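You operate a simulated robot arm through the tools that you are given. There is no shell and no other tool. Be economical: measure what you need, move in short steps, check, and stop when the job is done.

You are at the controls of a simulated two-armed robot. One attempt, no reset.

## Task
Wipe up the spill on the top of the recycling cabinet with the red scarf and put it back.

Only the result counts: the job must be done as asked and must still hold three seconds after the hand-in. Knocking over, shifting, dropping, spilling or breaking anything else fails it.

## Robot
Two 7-joint arms with two-finger parallel grippers on one trunk, on a base that drives. Base frame: it is fixed to the floor where the robot stands at the start and does not move with it; the origin is under the middle of the robot, x ahead of it, y to its left, z up. Lengths are in m, angles in rad, forces in N, time in s.
The left shoulder is at the start at [0.05, 0.177, 1.129], the right one opposite. Payload 3.43 kg a hand.
The TCP of each hand is the grasp point between the finger pads, 0.034 m short of the fingertips. In the tool frame z runs along the fingers and y along their closing line. Largest opening 0.128 m; finger width 0.024, thickness 0.012; the body of the gripper, 0.048 by 0.13 m, starts 0.096 m behind the TCP.
Orientation is told as [roll, pitch, yaw] about the base's x, y, z axes, in that order, counted from this pose: with the fingers straight down and closing along the base's y, the tool's x points along the base's -x, its y along +y and its z along -z.

## Interface
- The arms move only by the tool send_rows. It takes "left_targets", "right_targets" or both (then of equal length, played together; a hand with none holds still); each is a list of rows, each a list of 7 numbers: the shift along the tool's x, y, z in m, then the turn, a rotation vector about the tool's x, y, z in rad, then the closure in counts, from 0 (fully open) to 255 (shut). In form: [[x, y, z, ax, ay, az, jaw], ...]. A call has 1 to 20 rows; each row is the pose to reach, as a shift and turn from the pose commanded when the call began, along the tool's axes at that moment. Each row takes 0.2 s and may step no farther than 0.05 m and 0.15 rad from the row before; otherwise, or with a gripper value out of range, the whole call is refused. Where a pose cannot be reached the arm comes as near as it can. A force on the tool above 40 N (or 10 N above the force at the start of the call, whichever is more), or a blocked arm, ends the call early, and 0.2 s more pass. The fingers move at their own pace (about 0.108 m/s each) and stop on an object; they squeeze with about 27 N. The grip force told is the motor's: it shows also when the fingers shut on nothing. Time passes only in rows, and 0.2 s behind the last, so rows that repeat a pose let the fingers close. It gives the time, the measured TCP pose, the force on the tool (base axes), the opening and the grip force at its end, in the units of the frame above (readings bear some noise), with the torque about the TCP (base axes, N m) and any sound that the robot's microphone picked up.
- Cameras (640 x 400 px; columns grow to the right, rows downward): "scene" is now at [0.1528, -0.0084, 1.2801]; the picture's right is [-0.10, -0.99, 0.00], its down [-0.66, 0.07, -0.74] and it looks along [0.74, -0.08, -0.67] (base axes); focal length 292 px, centre (320, 200). "left" rides on the left gripper at [0.076, 0.011, -0.16] in its tool frame; the picture's right is [-0.15, 0.99, 0.00], its down [-0.88, -0.13, -0.46] and it looks along [-0.45, -0.07, 0.89] (tool axes); focal length 234 px, centre (320, 200). "right" rides on the right gripper at [0.076, -0.011, -0.16] in its tool frame; the picture's right is [0.15, 0.99, 0.00], its down [-0.88, 0.13, -0.46] and it looks along [-0.45, 0.07, 0.89] (tool axes); focal length 234 px, centre (320, 200).
- snapshot(camera): a new picture of that camera. It takes no simulated time.
- raise_lower(by): slides the trunk up (or, below 0, down) by that many m; the arms and the scene camera ride with it, the base frame stays. It gives what a move gives, with no picture.
- base_move(legs): drives the robot by 1 to 6 legs, each [ahead, turn to the left] in m and rad, along the robot's own axes; the way and the turn of a leg run together, so that a leg with both is an arc; at most 1.5 m and 3.142 rad a leg. The arms and the cameras ride along, it lands a little off, and it stops where it bumps. It gives what a move gives.
- pan_tilt(pan, tilt): turns the head with the scene camera to pan (to the left, within 1.396 rad either way) and tilt (down, from -0.506 to 1.204), counted from straight ahead of the robot. It gives what a move gives.
- probe_pixels(camera, pixels): for up to 12 pixels [column, row] of the newest picture of that camera ("zoom" is the newest enlarged one), the place [x, y, z] in the base frame of the surface seen there, good to about 0.002 m. It takes no simulated time.
- enlarge(camera, box): a new picture of the part [left, top, right, bottom] of that camera's present view, enlarged. It takes no simulated time.
- close_job(): hands the job in; it is judged then, once.

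Go step by step. Measure first, check grasps and placings, and put right what went wrong. The budget is 80 turns and 62 pictures, counting those below and the enlarged ones. Unless the task says otherwise, let go and move clear before handing in, and close with one line.

The tools are called after ">>>" as name(argument=value, ...) on one line, values as JSON. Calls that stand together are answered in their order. send_rows: Moves the arms, as the interface text tells. Its arguments: {"type":"object","properties":{"left_targets":{"type":"array"},"right_targets":{"type":"array"}},"required":[]} The other tools are called the same way: raise_lower (by) slides the trunk up or down; base_move (legs) drives the base; pan_tilt (pan, tilt) turns the head that bears the scene camera; snapshot (camera) takes a picture; probe_pixels (camera, pixels) gives the place of the surface under pixels of a picture; enlarge (camera, box) takes an enlarged picture of a part of a camera's view; close_job () hands the job in.

At the start:

```text
time_s: 0.0
left_position: [0.4329, 0.1891, 1.0177]
left_tool_rot: [0.0, 0.001, 0.006]
left_contact_force: [-0.3, 0.2, -0.1]
left_moment: [-0.01, 0.01, 0.02]
left_opening: 0.128
left_grip_force: 0.1
right_position: [0.4076, -0.166, 1.0613]
right_tool_rot: [0.0, -0.001, 0.004]
right_contact_force: [1.4, 0.1, 0.6]
right_moment: [0.0, -0.01, 0.02]
right_opening: 0.1278
right_grip_force: 0.0
trunk travel left (down, up): [-0.3, 0.101]
robot x, y, heading: [-0.0037, 0.0021, 0.004]
head pan, tilt: [-0.103, 0.731]
```

scene: 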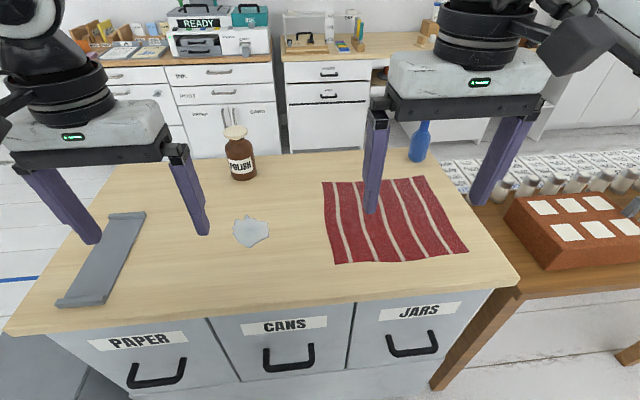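
right: 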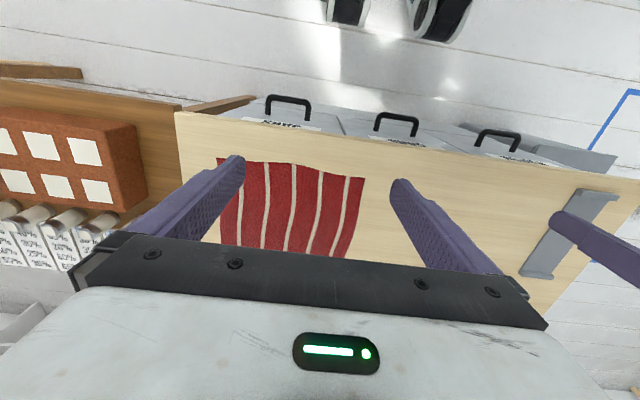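
left: 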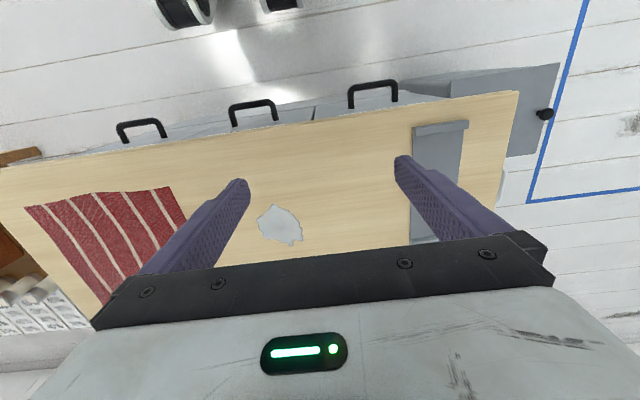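

The scene shows the red scarf around (395,220), the grey spill at (251,231), a polish bottle at (240,155), and a blue bottle at (420,140). I'll measure them first.

>>> probe_pixels(camera="scene", pixels=[[251, 231], [234, 231], [269, 232], [250, 217], [250, 246], [323, 183], [423, 177], [468, 250], [335, 262], [395, 225], [242, 175], [300, 230]])

>>> enlarge(camera="scene", box=[200, 120, 480, 295])

```text
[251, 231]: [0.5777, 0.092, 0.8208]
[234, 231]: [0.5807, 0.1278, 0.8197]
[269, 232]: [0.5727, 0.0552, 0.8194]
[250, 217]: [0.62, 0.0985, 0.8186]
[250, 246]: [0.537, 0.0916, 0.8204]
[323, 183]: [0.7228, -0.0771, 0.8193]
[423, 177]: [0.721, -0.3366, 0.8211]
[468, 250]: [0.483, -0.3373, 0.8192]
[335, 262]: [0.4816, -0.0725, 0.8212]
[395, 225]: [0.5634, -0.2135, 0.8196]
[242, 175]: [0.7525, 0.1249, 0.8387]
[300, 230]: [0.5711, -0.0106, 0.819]
```

```text
2.29 times, centred on (340, 208) of scene
```

zoom: 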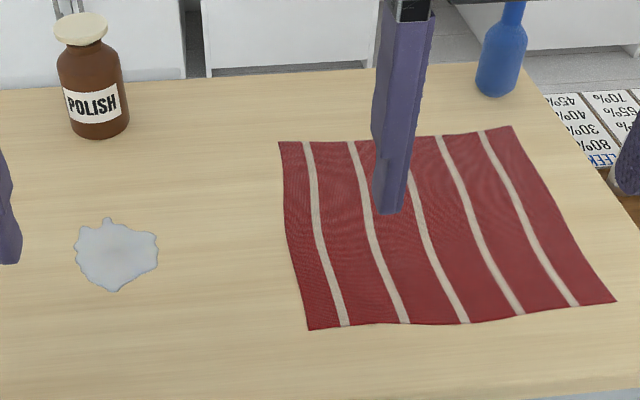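

The scarf is flat, spanning x 0.48–0.72 and y −0.34 to −0.07. The spill is about 0.04 m in radius around (0.578, 0.092), and the top is at z≈0.819. I'll bring the left hand over the scarf's left edge and the right hand over its right edge, staying high with the jaws part-closed.

>>> send_rows(left_targets=[[-0.0209, -0.0361, 0.0075, 0, 0, 0, 180], [-0.0418, -0.0722, 0.015, 0, 0, 0, 180], [-0.0627, -0.1083, 0.0225, 0, 0, 0, 180], [-0.0836, -0.1444, 0.03, 0, 0, 0, 180], [-0.1045, -0.1805, 0.0375, 0, 0, 0, 180], [-0.1254, -0.2166, 0.045, 0, 0, 0, 180], [-0.1463, -0.2527, 0.0525, 0, 0, 0, 180], [-0.167, -0.289, 0.06, 0, 0, 0, 180]], right_targets=[[-0.0238, -0.018, 0.0126, 0, 0, 0, 180], [-0.0476, -0.036, 0.0252, 0, 0, 0, 180], [-0.0714, -0.054, 0.0378, 0, 0, 0, 180], [-0.0952, -0.072, 0.0504, 0, 0, 0, 180], [-0.119, -0.09, 0.063, 0, 0, 0, 180], [-0.1428, -0.108, 0.0756, 0, 0, 0, 180], [-0.1666, -0.126, 0.0882, 0, 0, 0, 180], [-0.19, -0.144, 0.1, 0, 0, 0, 180]])

>>> snapshot(camera="scene")

>>> snapshot(camera="left")

```text
time_s: 2.0
left_position: [0.5943, -0.0323, 0.9723]
left_tool_rot: [-0.017, -0.007, 0.064]
left_contact_force: [0.4, -0.3, 0.3]
left_moment: [-0.01, 0.0, -0.01]
left_opening: 0.0377
left_grip_force: 0.0
left hand out of reach, approached as far as the arm can: row 7, 8
right_position: [0.5972, -0.3089, 0.9632]
right_tool_rot: [-0.001, 0.002, 0.004]
right_contact_force: [0.1, 0.2, -0.1]
right_moment: [-0.05, -0.02, 0.01]
right_opening: 0.0376
right_grip_force: 0.1
trunk travel left (down, up): [-0.3, 0.101]
robot x, y, heading: [0.0043, 0.0009, -0.002]
head pan, tilt: [-0.103, 0.731]
stopped in row 8 (left hand): the arm was blocked; the commanded pose is now the measured one
```

```text
57 pictures are left
```

scene: 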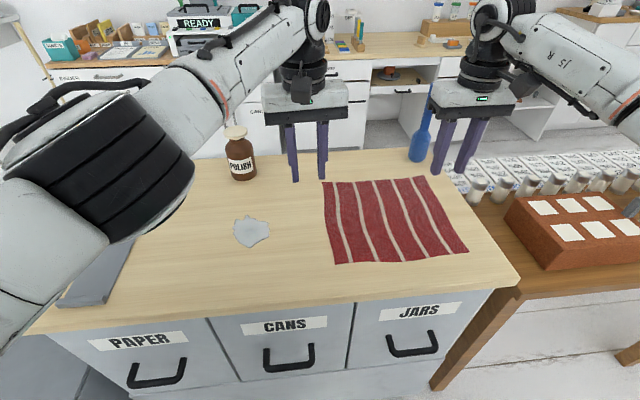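

```text
56 pictures are left
```

left: 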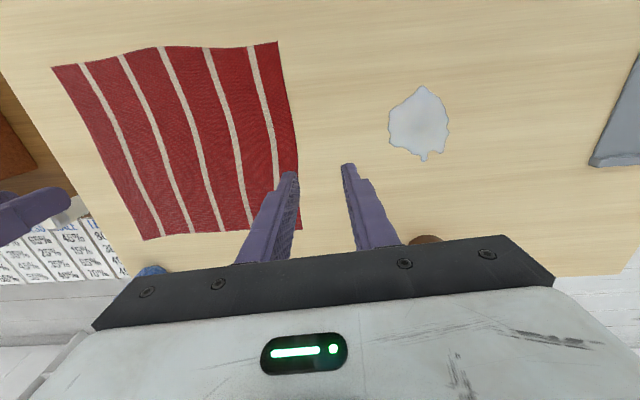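

The left hand can't get past y≈−0.03 at this heading. Both hands are clear of everything, so I'll turn the base slightly right to centre on the work.

>>> base_move(legs=[[0, -0.14]])

>>> snapshot(camera="scene")

>>> snapshot(camera="left")

```text
time_s: 3.0
left_position: [0.5825, -0.1163, 0.971]
left_tool_rot: [-0.013, -0.008, -0.076]
left_contact_force: [0.4, -0.8, -0.1]
left_moment: [0.04, -0.05, 0.01]
left_opening: 0.0375
left_grip_force: 0.0
right_position: [0.5462, -0.3908, 0.9635]
right_tool_rot: [0.0, 0.001, -0.139]
right_contact_force: [1.0, -1.0, 0.0]
right_moment: [0.03, -0.01, 0.0]
right_opening: 0.0376
right_grip_force: 0.1
trunk travel left (down, up): [-0.3, 0.101]
robot x, y, heading: [0.003, 0.0006, -0.138]
head pan, tilt: [-0.103, 0.731]
```

```text
55 pictures are left
```

scene: 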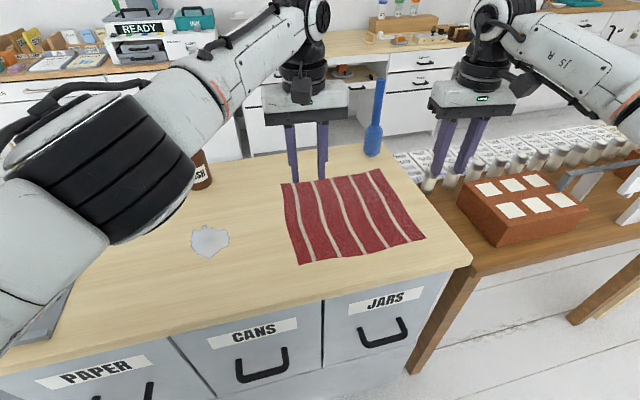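

```text
54 pictures are left
```

left: 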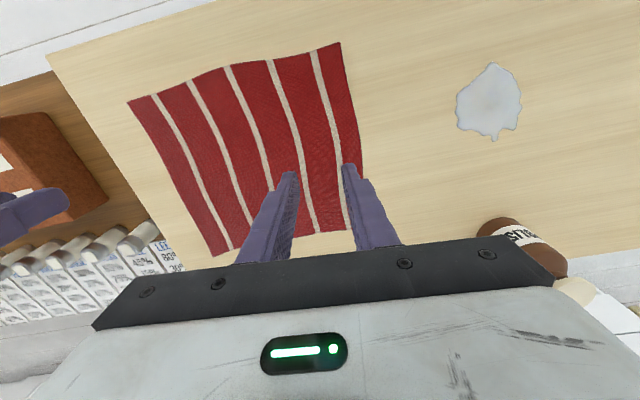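

The left hand now hangs over the scarf's left edge at (0.583, −0.116). I'll shift it slightly left and lower it until the fingertips are just above the cloth.

>>> send_rows(left_targets=[[0, 0.01, 0.03, 0, 0, 0, 180], [0, 0.014, 0.06, 0, 0, 0, 180], [0, 0.014, 0.085, 0, 0, 0, 180], [0, 0.014, 0.1, 0, 0, 0, 180], [0, 0.014, 0.108, 0, 0, 0, 180]])

>>> snapshot(camera="left")

```text
time_s: 4.2
left_position: [0.5861, -0.1022, 0.8627]
left_tool_rot: [-0.015, -0.01, -0.079]
left_contact_force: [-0.4, -0.6, 0.3]
left_moment: [-0.03, -0.02, -0.01]
left_opening: 0.0376
left_grip_force: 0.0
right_position: [0.5477, -0.3905, 0.9635]
right_tool_rot: [0.0, 0.0, -0.138]
right_contact_force: [-1.3, 0.6, 0.0]
right_moment: [0.01, 0.01, 0.01]
right_opening: 0.0375
right_grip_force: 0.0
trunk travel left (down, up): [-0.3, 0.101]
robot x, y, heading: [0.001, -0.001, -0.145]
head pan, tilt: [-0.103, 0.731]
```

```text
53 pictures are left
```

left: 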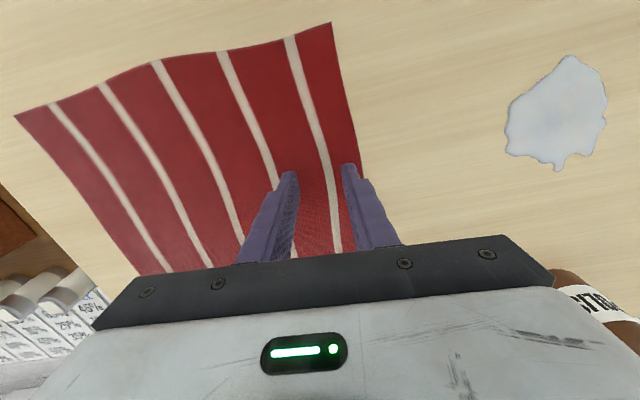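

Both fingertips are over the cloth edge, about 1 cm up. I'll lower to light contact and close.

>>> send_rows(left_targets=[[0, 0, 0.005, 0, 0, 0, 180], [0, 0, 0.009, 0, 0, 0, 180], [0, 0, 0.0105, 0, 0, 0, 200], [0, 0, 0.0105, 0, 0, 0, 255], [0, 0, 0.0105, 0, 0, 0, 255], [0, 0, 0.0105, 0, 0, 0, 255]])

>>> snapshot(camera="left")

>>> snapshot(camera="scene")

```text
time_s: 5.6
left_position: [0.5854, -0.1022, 0.8552]
left_tool_rot: [-0.016, -0.015, -0.078]
left_contact_force: [3.2, 4.3, 23.0]
left_moment: [0.38, 0.07, -0.08]
left_opening: 0.0021
left_grip_force: 26.9
right_position: [0.5454, -0.3908, 0.9659]
right_tool_rot: [0.001, -0.002, -0.139]
right_contact_force: [-0.5, -0.5, 0.2]
right_moment: [-0.03, -0.01, 0.01]
right_opening: 0.0379
right_grip_force: 0.0
trunk travel left (down, up): [-0.3, 0.101]
robot x, y, heading: [0.004, -0.0006, -0.143]
head pan, tilt: [-0.103, 0.731]
```

```text
52 pictures are left
```

left: 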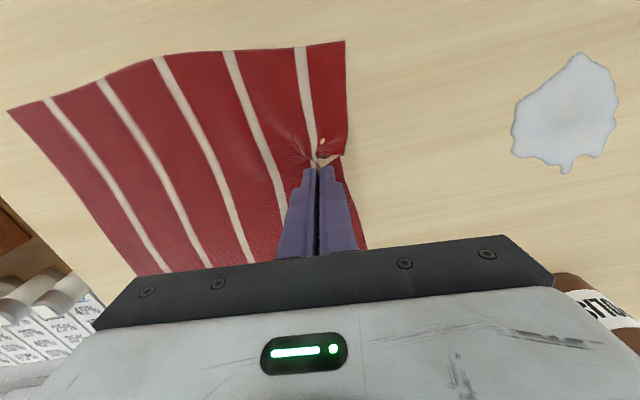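

```text
51 pictures are left
```

scene: 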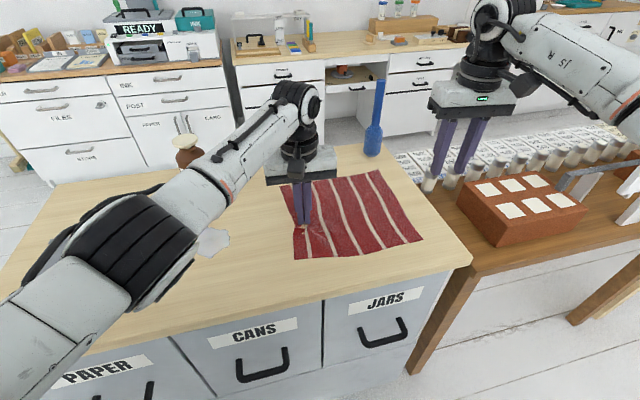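

The cloth is pinched, with a fold visible at (320,165). I'll ease off the pressure and drag 6 cm left as a test.

>>> send_rows(left_targets=[[0, 0, -0.004, 0, 0, 0, 255], [0.0016, 0.02, -0.004, 0, 0, 0, 255], [0.0032, 0.04, -0.004, 0, 0, 0, 255], [0.0047, 0.06, -0.004, 0, 0, 0, 255]])

>>> snapshot(camera="left")

>>> snapshot(camera="scene")

```text
time_s: 6.6
left_position: [0.5839, -0.0442, 0.8566]
left_tool_rot: [-0.014, -0.008, -0.079]
left_contact_force: [0.9, -0.3, 5.0]
left_moment: [0.03, -0.01, -0.01]
left_opening: 0.0019
left_grip_force: 26.8
right_position: [0.5465, -0.3897, 0.9649]
right_tool_rot: [-0.001, 0.0, -0.138]
right_contact_force: [0.2, 0.0, 0.0]
right_moment: [0.01, -0.02, 0.0]
right_opening: 0.0377
right_grip_force: 0.0
trunk travel left (down, up): [-0.3, 0.101]
robot x, y, heading: [0.0019, 0.0001, -0.14]
head pan, tilt: [-0.103, 0.731]
```

```text
50 pictures are left
```

left: 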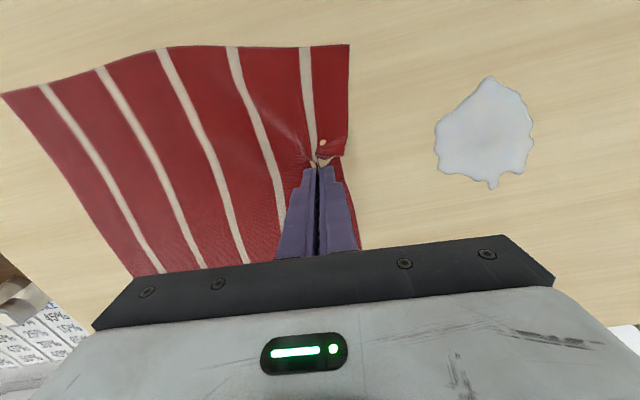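

```text
49 pictures are left
```

scene: 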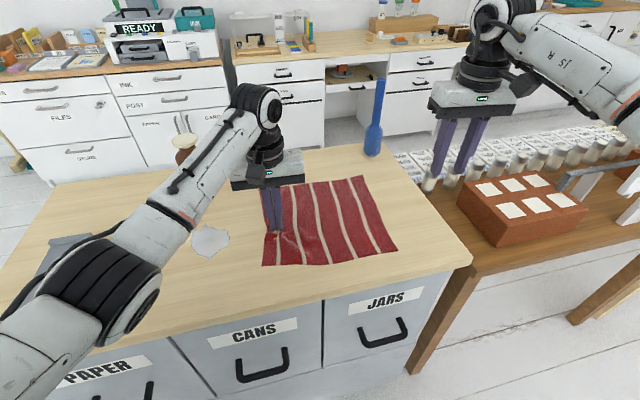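

The whole scarf follows the hand. I'll continue across the spill with light downward contact.

>>> send_rows(left_targets=[[0.002, 0.025, 0, 0, 0, 0, 255], [0.004, 0.05, 0, 0, 0, 0, 255], [0.006, 0.075, 0, 0, 0, 0, 255], [0.008, 0.1, 0, 0, 0, 0, 255], [0.01, 0.125, 0, 0, 0, 0, 255], [0.012, 0.15, 0, 0, 0, 0, 255], [0.014, 0.175, 0, 0, 0, 0, 255], [0.016, 0.2, 0, 0, 0, 0, 255]])

>>> snapshot(camera="left")

>>> snapshot(camera="scene")

```text
time_s: 8.4
left_position: [0.5852, 0.1561, 0.8553]
left_tool_rot: [-0.013, -0.014, -0.078]
left_contact_force: [0.7, -6.1, 21.1]
left_moment: [-0.07, 0.14, 0.05]
left_opening: 0.0018
left_grip_force: 26.8
right_position: [0.5459, -0.3908, 0.9644]
right_tool_rot: [0.002, -0.002, -0.138]
right_contact_force: [0.8, 0.1, -0.8]
right_moment: [-0.03, 0.01, 0.01]
right_opening: 0.0377
right_grip_force: 0.1
trunk travel left (down, up): [-0.3, 0.101]
robot x, y, heading: [0.0012, 0.0048, -0.144]
head pan, tilt: [-0.103, 0.731]
```

```text
48 pictures are left
```

left: 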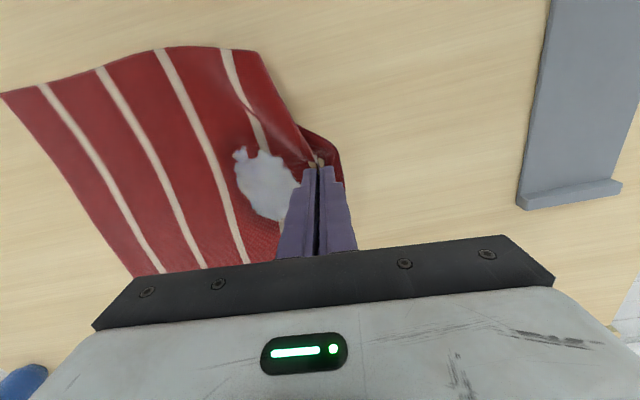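

```text
47 pictures are left
```

scene: 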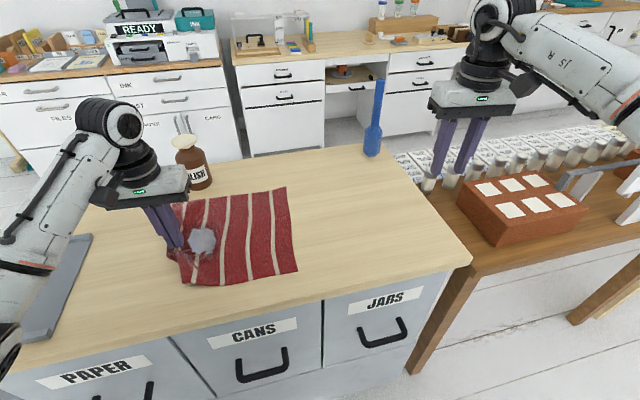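

The spill still shows, drawn over the cloth at (200,242). I'll enlarge to see whether it has shrunk.

>>> enlarge(camera="scene", box=[130, 170, 320, 290])

>>> probe_pixels(camera="scene", pixels=[[201, 242], [187, 242], [216, 240], [201, 228], [201, 254], [287, 188], [298, 270], [190, 285], [230, 250]])

```text
3.33 times, centred on (225, 230) of scene
```

zoom: 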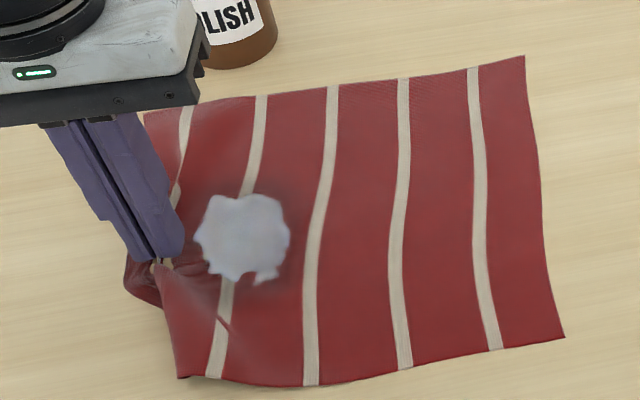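

```text
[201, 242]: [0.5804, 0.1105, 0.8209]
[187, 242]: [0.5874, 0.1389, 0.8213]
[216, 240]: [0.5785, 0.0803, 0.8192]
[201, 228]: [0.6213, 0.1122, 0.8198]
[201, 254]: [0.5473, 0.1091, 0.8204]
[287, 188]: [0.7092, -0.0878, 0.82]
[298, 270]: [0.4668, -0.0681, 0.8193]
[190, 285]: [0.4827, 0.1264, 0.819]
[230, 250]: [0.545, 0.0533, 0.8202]
```

The spill has shrunk on its right side, from about 0.07 to 0.058 m wide, and the cloth around it looks damp, so wiping works. I'll stroke back and forth over it.

>>> send_rows(left_targets=[[-0.002, -0.025, 0, 0, 0, 0, 255], [-0.004, -0.05, 0, 0, 0, 0, 255], [-0.006, -0.075, 0, 0, 0, 0, 255], [-0.008, -0.1, 0, 0, 0, 0, 255], [-0.006, -0.075, 0, 0, 0, 0, 255], [-0.004, -0.05, 0, 0, 0, 0, 255], [-0.002, -0.025, 0, 0, 0, 0, 255], [0, 0, 0, 0, 0, 0, 255]])

>>> enlarge(camera="scene", box=[130, 170, 320, 290])

```text
time_s: 10.2
left_position: [0.5839, 0.1571, 0.8556]
left_tool_rot: [-0.013, -0.01, -0.08]
left_contact_force: [0.8, -6.2, 16.9]
left_moment: [-0.09, 0.05, 0.03]
left_opening: 0.0017
left_grip_force: 26.6
right_position: [0.5455, -0.3903, 0.9637]
right_tool_rot: [0.002, 0.0, -0.138]
right_contact_force: [-0.7, 0.6, 0.0]
right_moment: [0.0, -0.02, -0.04]
right_opening: 0.0375
right_grip_force: 0.1
trunk travel left (down, up): [-0.3, 0.101]
robot x, y, heading: [0.0028, 0.0002, -0.142]
head pan, tilt: [-0.103, 0.731]
```

```text
3.33 times, centred on (225, 230) of scene
```

zoom: 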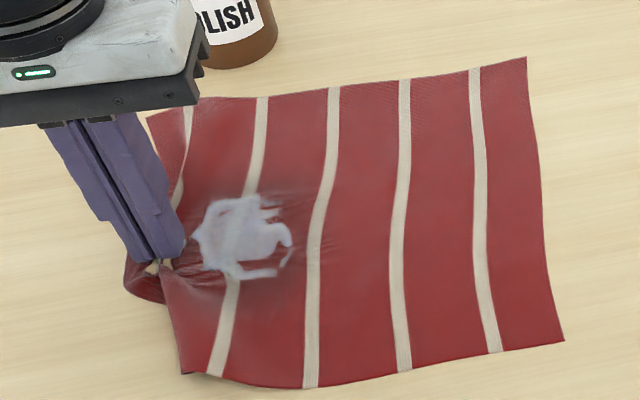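

Stroke lines are visibly worn through the spill along the fingers' path. I'll zigzag over its whole width.

>>> send_rows(left_targets=[[-0.03, 0.002, 0, 0, 0, 0, 255], [-0.0327, -0.033, 0, 0, 0, 0, 255], [-0.0355, -0.068, 0, 0, 0, 0, 255], [-0.0382, -0.103, 0, 0, 0, 0, 255], [-0.0262, -0.104, 0, 0, 0, 0, 255], [-0.0235, -0.069, 0, 0, 0, 0, 255], [-0.0207, -0.034, 0, 0, 0, 0, 255], [-0.018, 0.001, 0, 0, 0, 0, 255], [-0.008, 0, 0, 0, 0, 0, 255], [-0.0107, -0.035, 0, 0, 0, 0, 255], [-0.0135, -0.07, 0, 0, 0, 0, 255], [-0.0162, -0.105, 0, 0, 0, 0, 255], [-0.0002, -0.105, 0, 0, 0, 0, 255], [0.0025, -0.07, 0, 0, 0, 0, 255], [0.0053, -0.035, 0, 0, 0, 0, 255], [0.008, 0, 0, 0, 0, 0, 255], [0.02, -0.001, 0, 0, 0, 0, 255], [0.0173, -0.036, 0, 0, 0, 0, 255], [0.0145, -0.071, 0, 0, 0, 0, 255], [0.0118, -0.106, 0, 0, 0, 0, 255]])

>>> enlarge(camera="scene", box=[130, 170, 320, 290])

>>> snapshot(camera="left")

```text
time_s: 14.4
left_position: [0.5627, 0.0513, 0.8554]
left_tool_rot: [-0.013, -0.007, -0.081]
left_contact_force: [-2.0, 4.8, 13.6]
left_moment: [0.2, 0.07, -0.02]
left_opening: 0.0016
left_grip_force: 26.9
right_position: [0.5464, -0.391, 0.9633]
right_tool_rot: [-0.001, 0.001, -0.139]
right_contact_force: [0.8, 0.1, 0.2]
right_moment: [-0.05, 0.03, 0.0]
right_opening: 0.0376
right_grip_force: 0.1
trunk travel left (down, up): [-0.3, 0.101]
robot x, y, heading: [-0.0028, 0.0011, -0.145]
head pan, tilt: [-0.103, 0.731]
```

```text
3.33 times, centred on (225, 230) of scene
```

zoom: 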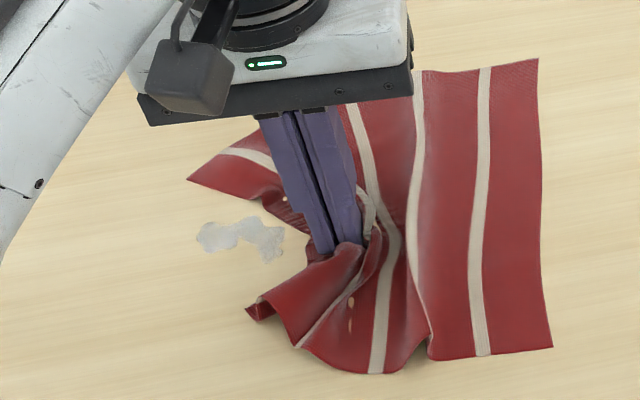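

```text
43 pictures are left
```

left: 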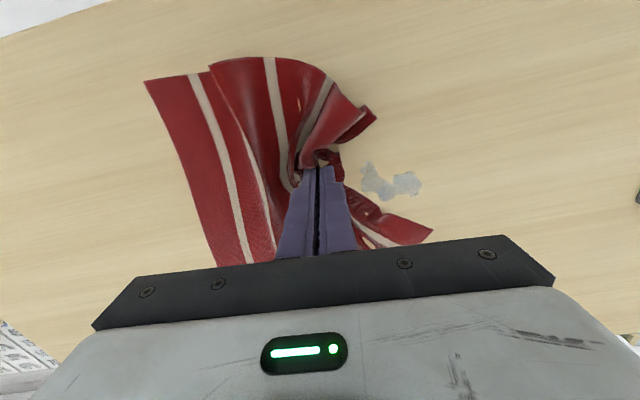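

Much of the spill is gone, and a remnant is left around (200–285, 235) in the enlarged picture. I'll locate it exactly.

>>> probe_pixels(camera="zoom", pixels=[[200, 240], [220, 235], [245, 225], [265, 235], [280, 228], [265, 255], [284, 245]])

```text
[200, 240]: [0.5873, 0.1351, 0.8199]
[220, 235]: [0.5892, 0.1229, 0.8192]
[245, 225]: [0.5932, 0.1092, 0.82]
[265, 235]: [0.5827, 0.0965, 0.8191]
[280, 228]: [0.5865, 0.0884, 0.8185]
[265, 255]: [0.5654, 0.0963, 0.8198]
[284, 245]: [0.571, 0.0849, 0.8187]
```

The remnant lies at x 0.565–0.598, y 0.085–0.135. I'll make more strokes focused there.

>>> send_rows(left_targets=[[-0.01, 0.001, 0, 0, 0, 0, 255], [-0.0068, 0.041, 0, 0, 0, 0, 255], [-0.0036, 0.081, 0, 0, 0, 0, 255], [-0.0004, 0.121, 0, 0, 0, 0, 255], [-0.0104, 0.122, 0, 0, 0, 0, 255], [-0.0136, 0.082, 0, 0, 0, 0, 255], [-0.0168, 0.042, 0, 0, 0, 0, 255], [-0.02, 0.002, 0, 0, 0, 0, 255], [-0.03, 0.002, 0, 0, 0, 0, 255], [-0.0268, 0.042, 0, 0, 0, 0, 255], [-0.0236, 0.082, 0, 0, 0, 0, 255], [-0.0204, 0.122, 0, 0, 0, 0, 255], [0.0096, 0.12, 0, 0, 0, 0, 255], [0.0064, 0.08, 0, 0, 0, 0, 255], [0.0032, 0.04, 0, 0, 0, 0, 255], [0, 0, 0, 0, 0, 0, 255]])

>>> enlarge(camera="scene", box=[130, 170, 320, 290])

```text
time_s: 17.8
left_position: [0.5645, 0.0507, 0.8551]
left_tool_rot: [-0.012, -0.014, -0.076]
left_contact_force: [-1.7, 10.6, 29.7]
left_moment: [0.47, 0.15, -0.05]
left_opening: 0.0019
left_grip_force: 26.9
right_position: [0.5452, -0.3898, 0.9644]
right_tool_rot: [0.0, 0.0, -0.138]
right_contact_force: [-0.2, -0.6, 0.1]
right_moment: [0.01, 0.0, -0.02]
right_opening: 0.0373
right_grip_force: 0.1
trunk travel left (down, up): [-0.3, 0.101]
robot x, y, heading: [0.0003, -0.0017, -0.142]
head pan, tilt: [-0.103, 0.731]
```

```text
3.33 times, centred on (225, 230) of scene
```

zoom: 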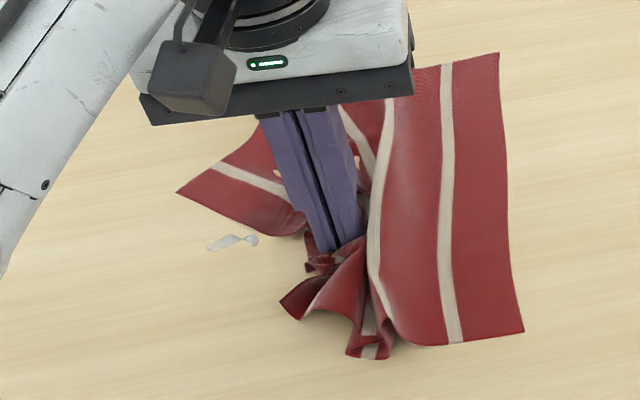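

Only a sliver remains, near (0.583, 0.117). I'll stroke over it several more times.

>>> send_rows(left_targets=[[-0.014, 0.001, -0.001, 0, 0, 0, 255], [-0.0108, 0.041, -0.001, 0, 0, 0, 255], [-0.0076, 0.081, -0.001, 0, 0, 0, 255], [-0.0044, 0.121, -0.001, 0, 0, 0, 255], [-0.0154, 0.122, -0.001, 0, 0, 0, 255], [-0.0186, 0.082, -0.001, 0, 0, 0, 255], [-0.0216, 0.042, -0.001, 0, 0, 0, 255], [-0.0186, 0.042, -0.001, 0, 0, 0, 255], [-0.0156, 0.082, -0.001, 0, 0, 0, 255], [-0.0124, 0.122, -0.001, 0, 0, 0, 255], [0.0, 0.1, -0.001, 0, 0, 0, 255], [-0.03, 0.09, -0.001, 0, 0, 0, 255], [0.0, 0.08, -0.001, 0, 0, 0, 255], [-0.03, 0.07, -0.001, 0, 0, 0, 255], [0.0, 0.06, -0.001, 0, 0, 0, 255], [-0.02, 0.04, -0.001, 0, 0, 0, 255], [-0.01, 0, -0.001, 0, 0, 0, 255]])

>>> enlarge(camera="scene", box=[130, 170, 320, 290])

```text
time_s: 21.4
left_position: [0.5728, 0.0523, 0.8558]
left_tool_rot: [-0.015, -0.009, -0.078]
left_contact_force: [3.0, 5.2, 17.7]
left_moment: [0.16, -0.01, 0.01]
left_opening: 0.0017
left_grip_force: 27.0
right_position: [0.5462, -0.3915, 0.9642]
right_tool_rot: [0.001, 0.002, -0.138]
right_contact_force: [0.2, 0.2, 0.0]
right_moment: [-0.01, 0.02, -0.03]
right_opening: 0.0375
right_grip_force: 0.1
trunk travel left (down, up): [-0.3, 0.101]
robot x, y, heading: [0.0002, -0.0045, -0.14]
head pan, tilt: [-0.103, 0.731]
```

```text
3.33 times, centred on (225, 230) of scene
```

zoom: 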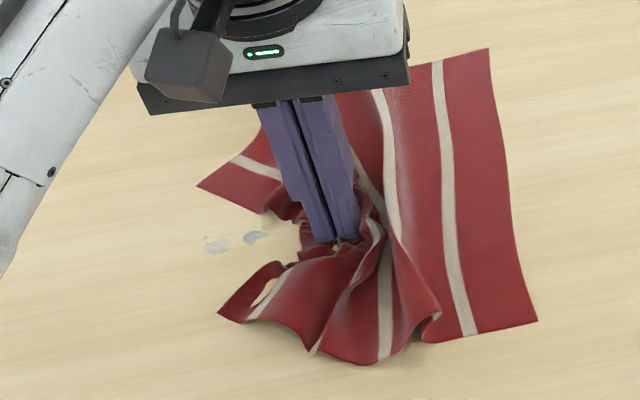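

Two small bits are left at zoom (215,247) and (256,237). I'll locate them.

>>> probe_pixels(camera="zoom", pixels=[[204, 249], [215, 247], [229, 244], [245, 239], [256, 237], [267, 233]])

```text
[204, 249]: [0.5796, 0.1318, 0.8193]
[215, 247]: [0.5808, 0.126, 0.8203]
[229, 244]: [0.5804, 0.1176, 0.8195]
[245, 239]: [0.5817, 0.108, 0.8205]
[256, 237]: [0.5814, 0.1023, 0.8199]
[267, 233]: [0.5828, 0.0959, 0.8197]
```

The remaining strip is right at x≈0.581, where the bare fingertips pass, so I'll stroke to each side of that line and also crosswise.

>>> send_rows(left_targets=[[0.008, 0.03, -0.0005, 0, 0, 0, 255], [0.011, 0.07, -0.0005, 0, 0, 0, 255], [0.014, 0.11, -0.0005, 0, 0, 0, 255], [-0.013, 0.115, -0.0005, 0, 0, 0, 255], [-0.016, 0.075, -0.0005, 0, 0, 0, 255], [-0.019, 0.035, -0.0005, 0, 0, 0, 255], [-0.035, 0.045, -0.0005, 0, 0, 0, 255], [0.01, 0.045, -0.0005, 0, 0, 0, 255], [0.03, 0.055, -0.0005, 0, 0, 0, 255], [-0.01, 0.055, -0.0005, 0, 0, 0, 255], [-0.035, 0.065, -0.0005, 0, 0, 0, 255], [0.005, 0.065, -0.0005, 0, 0, 0, 255], [0.035, 0.075, -0.0005, 0, 0, 0, 255], [-0.005, 0.075, -0.0005, 0, 0, 0, 255], [-0.03, 0.085, -0.0005, 0, 0, 0, 255], [0.01, 0.085, -0.0005, 0, 0, 0, 255], [0.005, 0.06, -0.0005, 0, 0, 0, 255], [0, 0.02, -0.0005, 0, 0, 0, 255], [0, -0.01, -0.0005, 0, 0, 0, 255]])

>>> enlarge(camera="scene", box=[130, 170, 320, 290])

```text
time_s: 25.4
left_position: [0.5712, 0.0412, 0.8562]
left_tool_rot: [-0.014, -0.008, -0.078]
left_contact_force: [-0.8, 1.1, 4.2]
left_moment: [0.01, 0.02, -0.01]
left_opening: 0.0018
left_grip_force: 27.0
right_position: [0.5468, -0.3913, 0.9633]
right_tool_rot: [0.0, 0.0, -0.138]
right_contact_force: [0.7, 0.2, -1.1]
right_moment: [0.03, 0.0, 0.0]
right_opening: 0.0377
right_grip_force: 0.0
trunk travel left (down, up): [-0.3, 0.101]
robot x, y, heading: [0.0017, 0.0015, -0.147]
head pan, tilt: [-0.103, 0.731]
```

```text
3.33 times, centred on (225, 230) of scene
```

zoom: 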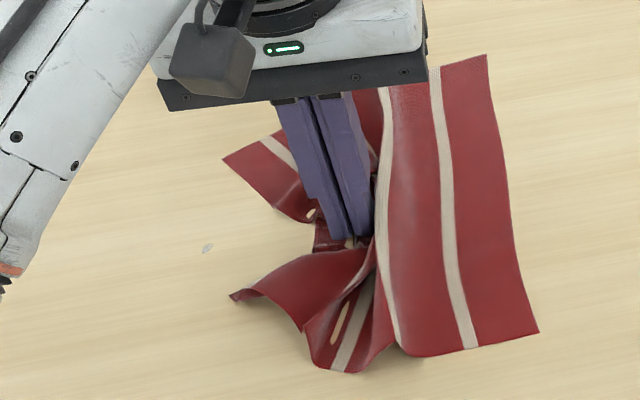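

One tiny dot remains at zoom (207,249), about (0.580, 0.130). I'll scrub around it.

>>> send_rows(left_targets=[[0.002, 0.04, 0.0005, 0, 0, 0, 255], [0.004, 0.08, 0.0005, 0, 0, 0, 255], [0.01, 0.12, 0.0005, 0, 0, 0, 255], [-0.01, 0.125, 0.0005, 0, 0, 0, 255], [-0.013, 0.09, 0.0005, 0, 0, 0, 255], [-0.013, 0.06, 0.0005, 0, 0, 0, 255], [-0.03, 0.075, 0.0005, 0, 0, 0, 255], [0.01, 0.075, 0.0005, 0, 0, 0, 255], [0.025, 0.085, 0.0005, 0, 0, 0, 255], [-0.015, 0.085, 0.0005, 0, 0, 0, 255], [-0.03, 0.095, 0.0005, 0, 0, 0, 255], [0.01, 0.095, 0.0005, 0, 0, 0, 255], [0.025, 0.105, 0.0005, 0, 0, 0, 255], [-0.015, 0.105, 0.0005, 0, 0, 0, 255], [-0.03, 0.115, 0.0005, 0, 0, 0, 255], [0.01, 0.115, 0.0005, 0, 0, 0, 255], [0.0, 0.09, 0, 0, 0, 0, 255], [0, 0.05, 0, 0, 0, 0, 255], [0, 0.01, 0, 0, 0, 0, 255]])

>>> enlarge(camera="scene", box=[130, 170, 320, 290])

```text
time_s: 29.4
left_position: [0.5728, 0.0518, 0.855]
left_tool_rot: [-0.013, -0.007, -0.08]
left_contact_force: [-0.7, 2.7, 11.7]
left_moment: [0.08, 0.03, 0.02]
left_opening: 0.0017
left_grip_force: 27.3
right_position: [0.5452, -0.3903, 0.9646]
right_tool_rot: [0.0, -0.001, -0.137]
right_contact_force: [0.5, -0.7, -0.3]
right_moment: [0.03, -0.03, -0.02]
right_opening: 0.0375
right_grip_force: 0.1
trunk travel left (down, up): [-0.3, 0.101]
robot x, y, heading: [0.0009, 0.0023, -0.14]
head pan, tilt: [-0.103, 0.731]
```

```text
3.33 times, centred on (225, 230) of scene
```

zoom: 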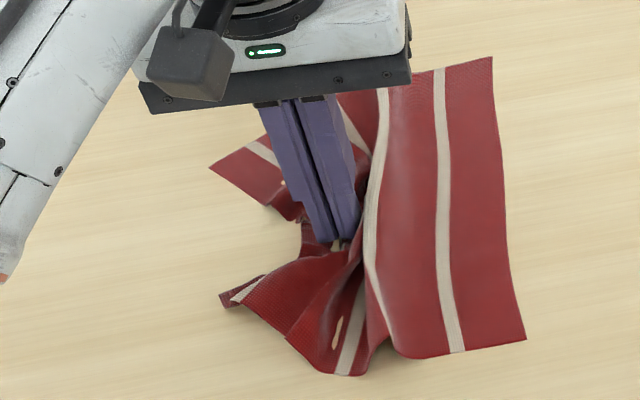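

No spill is visible any more. Next I'll pull the cloth back out to the left to stretch it, so the right hand can take the right edge and both hands can carry it home.

>>> send_rows(left_targets=[[-0.004, 0.025, -0.001, 0, 0, 0, 255], [-0.006, 0.05, -0.001, 0, 0, 0, 255], [-0.008, 0.075, -0.001, 0, 0, 0, 255], [-0.008, 0.1, -0.001, 0, 0, 0, 255], [-0.008, 0.12, -0.001, 0, 0, 0, 255]])

>>> snapshot(camera="scene")

>>> snapshot(camera="right")

```text
time_s: 30.6
left_position: [0.5902, 0.1719, 0.8567]
left_tool_rot: [-0.014, -0.009, -0.078]
left_contact_force: [0.2, -1.8, 5.9]
left_moment: [-0.06, -0.04, 0.05]
left_opening: 0.0021
left_grip_force: 26.7
right_position: [0.5465, -0.3913, 0.9636]
right_tool_rot: [0.001, 0.001, -0.137]
right_contact_force: [-0.6, -0.2, -0.2]
right_moment: [0.0, 0.0, 0.01]
right_opening: 0.0375
right_grip_force: 0.0
trunk travel left (down, up): [-0.3, 0.101]
robot x, y, heading: [0.0008, 0.0015, -0.146]
head pan, tilt: [-0.103, 0.731]
```

```text
38 pictures are left
```

scene: 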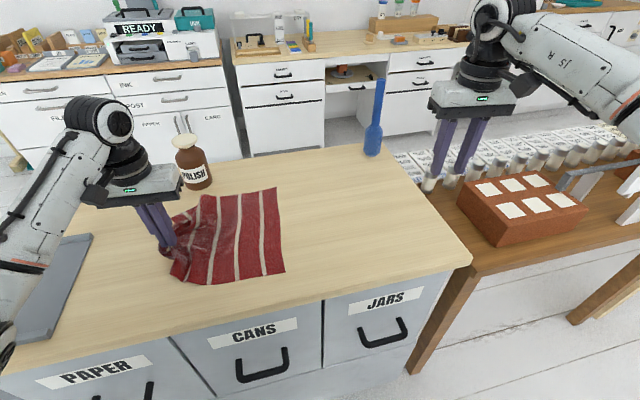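

```text
37 pictures are left
```

right: 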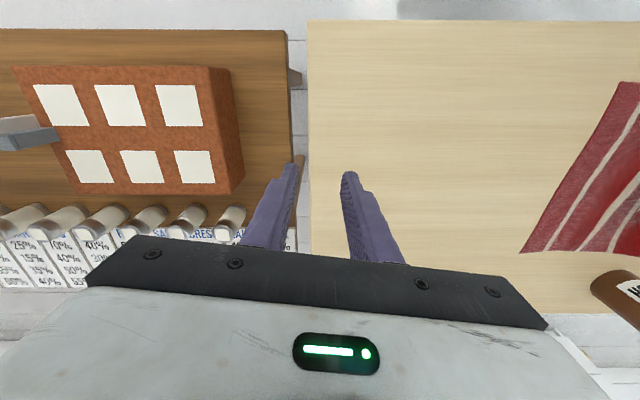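

The scarf is stretched out, with its right edge along (276,188)–(285,272). I'll measure it.

>>> probe_pixels(camera="scene", pixels=[[275, 189], [279, 225], [284, 270], [272, 230], [186, 281], [205, 200], [375, 152], [378, 85]])

>>> enlarge(camera="scene", box=[130, 170, 320, 290])

```text
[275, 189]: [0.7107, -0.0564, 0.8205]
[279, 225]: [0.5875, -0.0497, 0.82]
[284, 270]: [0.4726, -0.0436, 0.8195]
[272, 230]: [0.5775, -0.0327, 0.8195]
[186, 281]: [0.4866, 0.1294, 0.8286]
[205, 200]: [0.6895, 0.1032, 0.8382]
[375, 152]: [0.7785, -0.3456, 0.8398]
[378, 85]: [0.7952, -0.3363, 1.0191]
```

```text
3.33 times, centred on (225, 230) of scene
```

zoom: 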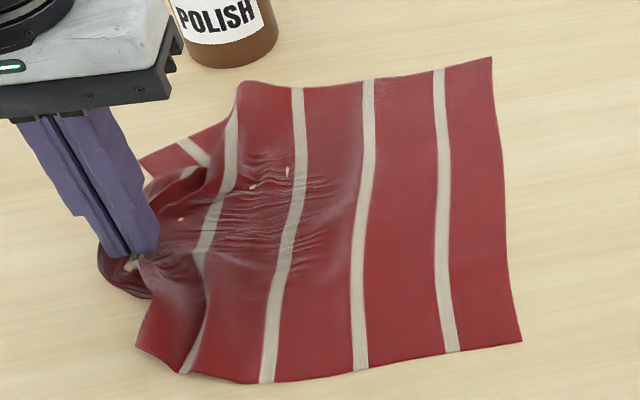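

The right edge is at y≈−0.05. I'll try to bring the right hand over it at height; this may be near its reach limit.

>>> send_rows(right_targets=[[0.001, 0.045, 0, 0, 0, 0, 180], [0.002, 0.09, 0, 0, 0, 0, 180], [0.003, 0.135, 0, 0, 0, 0, 180], [0.003, 0.18, 0, 0, 0, 0, 180], [0.004, 0.225, 0, 0, 0, 0, 180], [0.005, 0.27, 0.01, 0, 0, 0, 180], [0.006, 0.315, 0.02, 0, 0, 0, 180], [0.006, 0.36, 0.03, 0, 0, 0, 180]])

>>> snapshot(camera="right")

```text
time_s: 32.6
left_position: [0.5915, 0.1713, 0.8552]
left_tool_rot: [-0.013, -0.007, -0.077]
left_contact_force: [-0.1, 0.1, 2.3]
left_moment: [-0.06, 0.01, 0.05]
left_opening: 0.0017
left_grip_force: 27.0
right_position: [0.599, -0.0677, 0.9358]
right_tool_rot: [0.003, -0.001, -0.2]
right_contact_force: [0.6, -0.6, 0.3]
right_moment: [-0.04, -0.02, 0.01]
right_opening: 0.0379
right_grip_force: 0.1
right hand out of reach, approached as far as the arm can: row 8
trunk travel left (down, up): [-0.3, 0.101]
robot x, y, heading: [-0.0023, 0.0051, -0.138]
head pan, tilt: [-0.103, 0.731]
stopped in row 8 (right hand): the arm was blocked; the commanded pose is now the measured one
```

```text
35 pictures are left
```

right: 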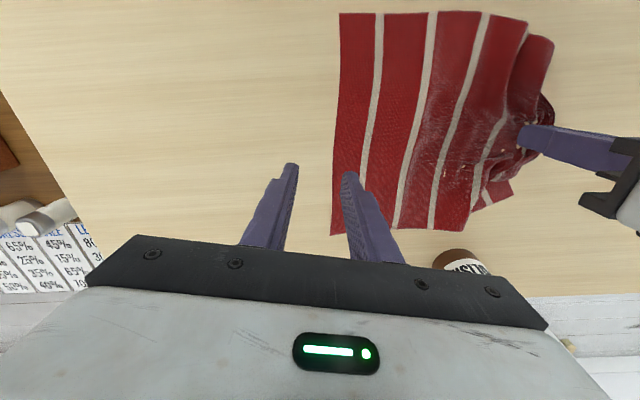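

The right hand gets to y≈−0.068, about 3–4 cm short. I'll slack the left hand 4 cm to the right, then turn the base left slightly so both hands swing left without moving the scarf's edge.

>>> send_rows(left_targets=[[-0.0015, -0.02, -0.0005, 0, 0, 0, 255], [-0.003, -0.04, -0.001, 0, 0, 0, 255]])

>>> base_move(legs=[[0, 0.075]])

>>> snapshot(camera="right")

```text
time_s: 33.2
left_position: [0.5916, 0.1328, 0.856]
left_tool_rot: [-0.012, -0.007, -0.075]
left_contact_force: [-0.5, 1.8, 5.4]
left_moment: [0.09, 0.0, -0.03]
left_opening: 0.0017
left_grip_force: 26.8
right_position: [0.5991, -0.0681, 0.9342]
right_tool_rot: [0.003, -0.003, -0.198]
right_contact_force: [0.0, 0.2, -0.3]
right_moment: [0.0, -0.02, 0.0]
right_opening: 0.0374
right_grip_force: 0.1
trunk travel left (down, up): [-0.3, 0.101]
robot x, y, heading: [0.0002, -0.0007, -0.142]
head pan, tilt: [-0.103, 0.731]
```

```text
time_s: 34.1
left_position: [0.5788, 0.1762, 0.8559]
left_tool_rot: [-0.012, -0.009, -0.002]
left_contact_force: [0.3, 0.9, 7.9]
left_moment: [0.02, -0.06, 0.01]
left_opening: 0.0016
left_grip_force: 27.2
right_position: [0.6023, -0.0243, 0.9351]
right_tool_rot: [0.004, -0.002, -0.125]
right_contact_force: [0.9, -0.2, -0.6]
right_moment: [0.1, 0.05, -0.01]
right_opening: 0.0373
right_grip_force: 0.0
trunk travel left (down, up): [-0.3, 0.101]
robot x, y, heading: [-0.0008, 0.0002, -0.064]
head pan, tilt: [-0.103, 0.731]
```

```text
34 pictures are left
```

right: 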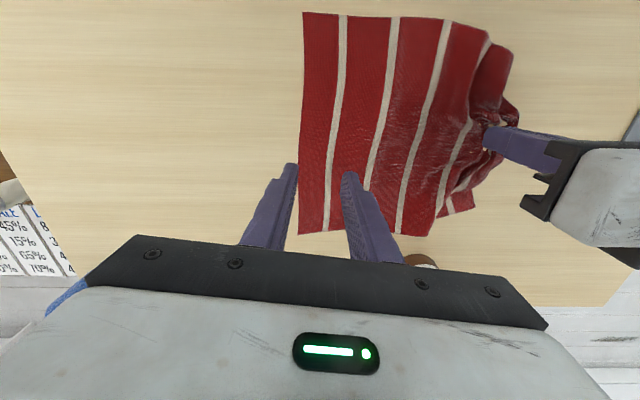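

The fingers are over the right edge strip. I'll descend and pinch.

>>> send_rows(right_targets=[[0.005, 0, 0.03, 0, 0, 0, 180], [0.01, 0, 0.055, 0, 0, 0, 180], [0.01, 0, 0.07, 0, 0, 0, 180], [0.01, 0, 0.076, 0, 0, 0, 180], [0.01, 0, 0.0805, 0, 0, 0, 190], [0.01, 0, 0.0815, 0, 0, 0, 255], [0.01, 0, 0.0815, 0, 0, 0, 255], [0.01, 0, 0.0815, 0, 0, 0, 255]])

>>> snapshot(camera="right")

```text
time_s: 35.9
left_position: [0.5788, 0.1767, 0.8559]
left_tool_rot: [-0.013, -0.008, -0.003]
left_contact_force: [1.1, 0.3, 1.3]
left_moment: [0.0, 0.0, 0.01]
left_opening: 0.0017
left_grip_force: 27.0
right_position: [0.5926, -0.0243, 0.8553]
right_tool_rot: [0.005, -0.004, -0.125]
right_contact_force: [2.9, -1.5, 12.0]
right_moment: [-0.06, -0.01, 0.04]
right_opening: 0.0
right_grip_force: 27.0
trunk travel left (down, up): [-0.3, 0.101]
robot x, y, heading: [-0.0004, -0.0025, -0.065]
head pan, tilt: [-0.103, 0.731]
```

```text
33 pictures are left
```

right: 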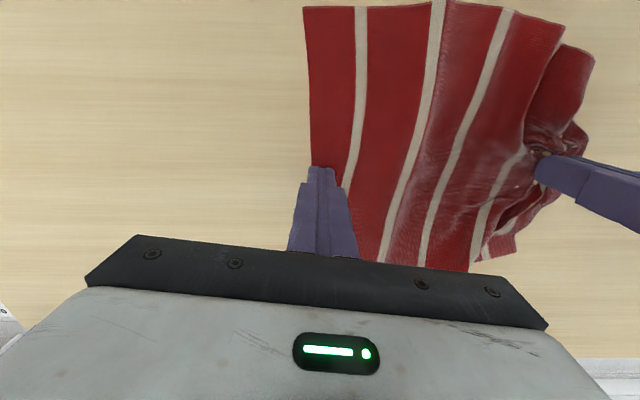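

The opening reads 0, so the cloth wasn't caught. I'll raise, reopen, shift about 1 cm farther onto the cloth, press a little harder and pinch again.

>>> send_rows(right_targets=[[0, 0, -0.008, 0, 0, 0, 255], [0, 0.005, -0.01, 0, 0, 0, 170], [0, 0.011, -0.01, 0, 0, 0, 170], [0, 0.011, -0.005, 0, 0, 0, 170], [0, 0.011, 0.0, 0, 0, 0, 170], [0, 0.011, 0.003, 0, 0, 0, 180], [0, 0.011, 0.003, 0, 0, 0, 255], [0, 0.011, 0.003, 0, 0, 0, 255], [0, 0.011, 0.003, 0, 0, 0, 255]])

>>> snapshot(camera="right")

```text
time_s: 37.9
left_position: [0.5773, 0.1753, 0.8582]
left_tool_rot: [-0.012, -0.01, -0.003]
left_contact_force: [0.2, -0.9, -0.4]
left_moment: [-0.02, 0.0, -0.02]
left_opening: 0.0017
left_grip_force: 27.1
right_position: [0.5945, -0.013, 0.8546]
right_tool_rot: [0.004, -0.009, -0.125]
right_contact_force: [1.8, -2.6, 30.8]
right_moment: [-0.08, 0.14, 0.02]
right_opening: 0.0019
right_grip_force: 27.1
trunk travel left (down, up): [-0.3, 0.101]
robot x, y, heading: [-0.0016, -0.0022, -0.069]
head pan, tilt: [-0.103, 0.731]
```

```text
32 pictures are left
```

right: 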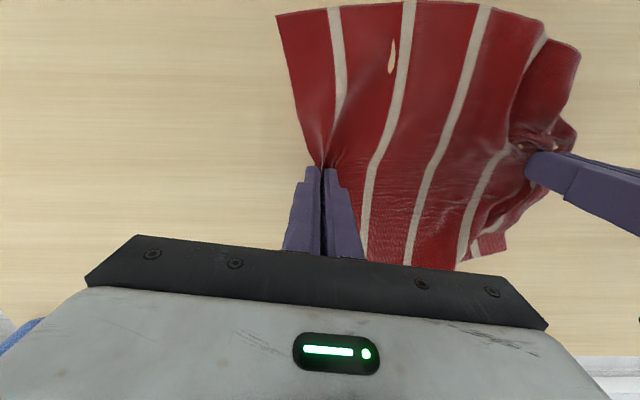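

The right hand has the cloth now (opening 0.0019). I'll tension slightly and slide both hands right together.

>>> send_rows(left_targets=[[0, 0, 0, 0, 0, 0, 255], [-0.0012, -0.0235, 0, 0, 0, 0, 255], [-0.0024, -0.047, 0, 0, 0, 0, 255], [-0.0036, -0.0705, 0, 0, 0, 0, 255], [-0.0048, -0.094, 0, 0, 0, 0, 255], [-0.006, -0.1175, 0, 0, 0, 0, 255]], right_targets=[[0, -0.012, -0.003, 0, 0, 0, 255], [-0.0061, -0.0349, -0.003, 0, 0, 0, 255], [-0.0122, -0.0578, -0.003, 0, 0, 0, 255], [-0.0183, -0.0807, -0.003, 0, 0, 0, 255], [-0.0244, -0.1036, -0.003, 0, 0, 0, 255], [-0.0305, -0.1265, -0.003, 0, 0, 0, 255]])

>>> snapshot(camera="scene")

```text
time_s: 39.3
left_position: [0.585, 0.0571, 0.858]
left_tool_rot: [-0.014, -0.012, -0.003]
left_contact_force: [-0.2, -9.7, -0.2]
left_moment: [-0.39, -0.02, -0.1]
left_opening: 0.0015
left_grip_force: 26.9
right_position: [0.608, -0.1394, 0.8555]
right_tool_rot: [0.008, -0.003, -0.123]
right_contact_force: [-0.5, 14.3, 23.7]
right_moment: [0.45, 0.12, -0.05]
right_opening: 0.002
right_grip_force: 27.2
trunk travel left (down, up): [-0.3, 0.101]
robot x, y, heading: [-0.0025, 0.0048, -0.062]
head pan, tilt: [-0.103, 0.731]
```

```text
31 pictures are left
```

scene: 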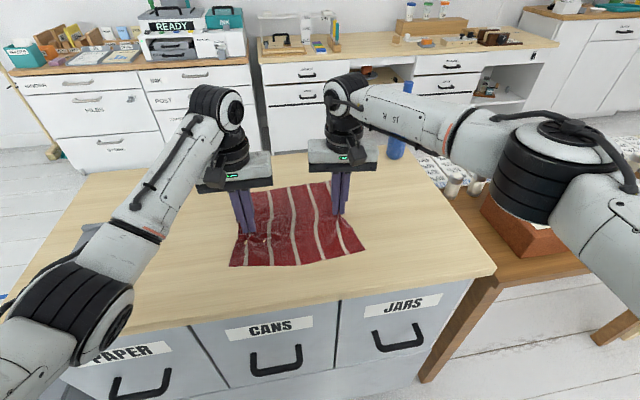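

Both hold, with about 10 N of tension and a clean table behind. I'll continue right.

>>> send_rows(left_targets=[[-0.0012, -0.0245, 0, 0, 0, 0, 255], [-0.0024, -0.048, 0, 0, 0, 0, 255], [-0.0036, -0.0715, 0, 0, 0, 0, 255], [-0.0048, -0.095, 0, 0, 0, 0, 255], [-0.006, -0.1175, 0, 0, 0, 0, 255]], right_targets=[[-0.006, -0.0225, -0.001, 0, 0, 0, 255], [-0.0121, -0.0454, -0.001, 0, 0, 0, 255], [-0.0182, -0.0683, -0.001, 0, 0, 0, 255], [-0.0243, -0.0912, -0.001, 0, 0, 0, 255], [-0.0304, -0.1141, -0.001, 0, 0, 0, 255]])

>>> base_move(legs=[[0, -0.075]])

>>> snapshot(camera="scene")

```text
time_s: 40.5
left_position: [0.5908, -0.0607, 0.8602]
left_tool_rot: [-0.017, -0.012, -0.003]
left_contact_force: [0.8, -11.4, 0.3]
left_moment: [-0.37, -0.03, -0.09]
left_opening: 0.0017
left_grip_force: 26.5
right_position: [0.6235, -0.2562, 0.8558]
right_tool_rot: [0.007, -0.001, -0.125]
right_contact_force: [-2.6, 12.8, 18.9]
right_moment: [0.39, 0.16, -0.06]
right_opening: 0.0022
right_grip_force: 27.3
trunk travel left (down, up): [-0.3, 0.101]
robot x, y, heading: [0.0003, -0.0025, -0.067]
head pan, tilt: [-0.103, 0.731]
```

```text
time_s: 41.4
left_position: [0.5827, -0.105, 0.8601]
left_tool_rot: [-0.015, -0.01, -0.078]
left_contact_force: [0.7, -12.5, -0.8]
left_moment: [-0.47, 0.0, -0.1]
left_opening: 0.0019
left_grip_force: 27.5
right_position: [0.6022, -0.3026, 0.8552]
right_tool_rot: [0.006, -0.002, -0.2]
right_contact_force: [-1.8, 10.8, 20.1]
right_moment: [0.33, 0.15, -0.03]
right_opening: 0.0021
right_grip_force: 27.1
trunk travel left (down, up): [-0.3, 0.101]
robot x, y, heading: [-0.0038, -0.0037, -0.143]
head pan, tilt: [-0.103, 0.731]
```

```text
30 pictures are left
```

scene: 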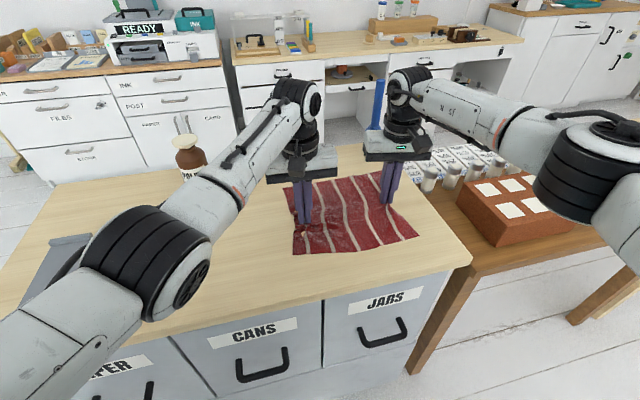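

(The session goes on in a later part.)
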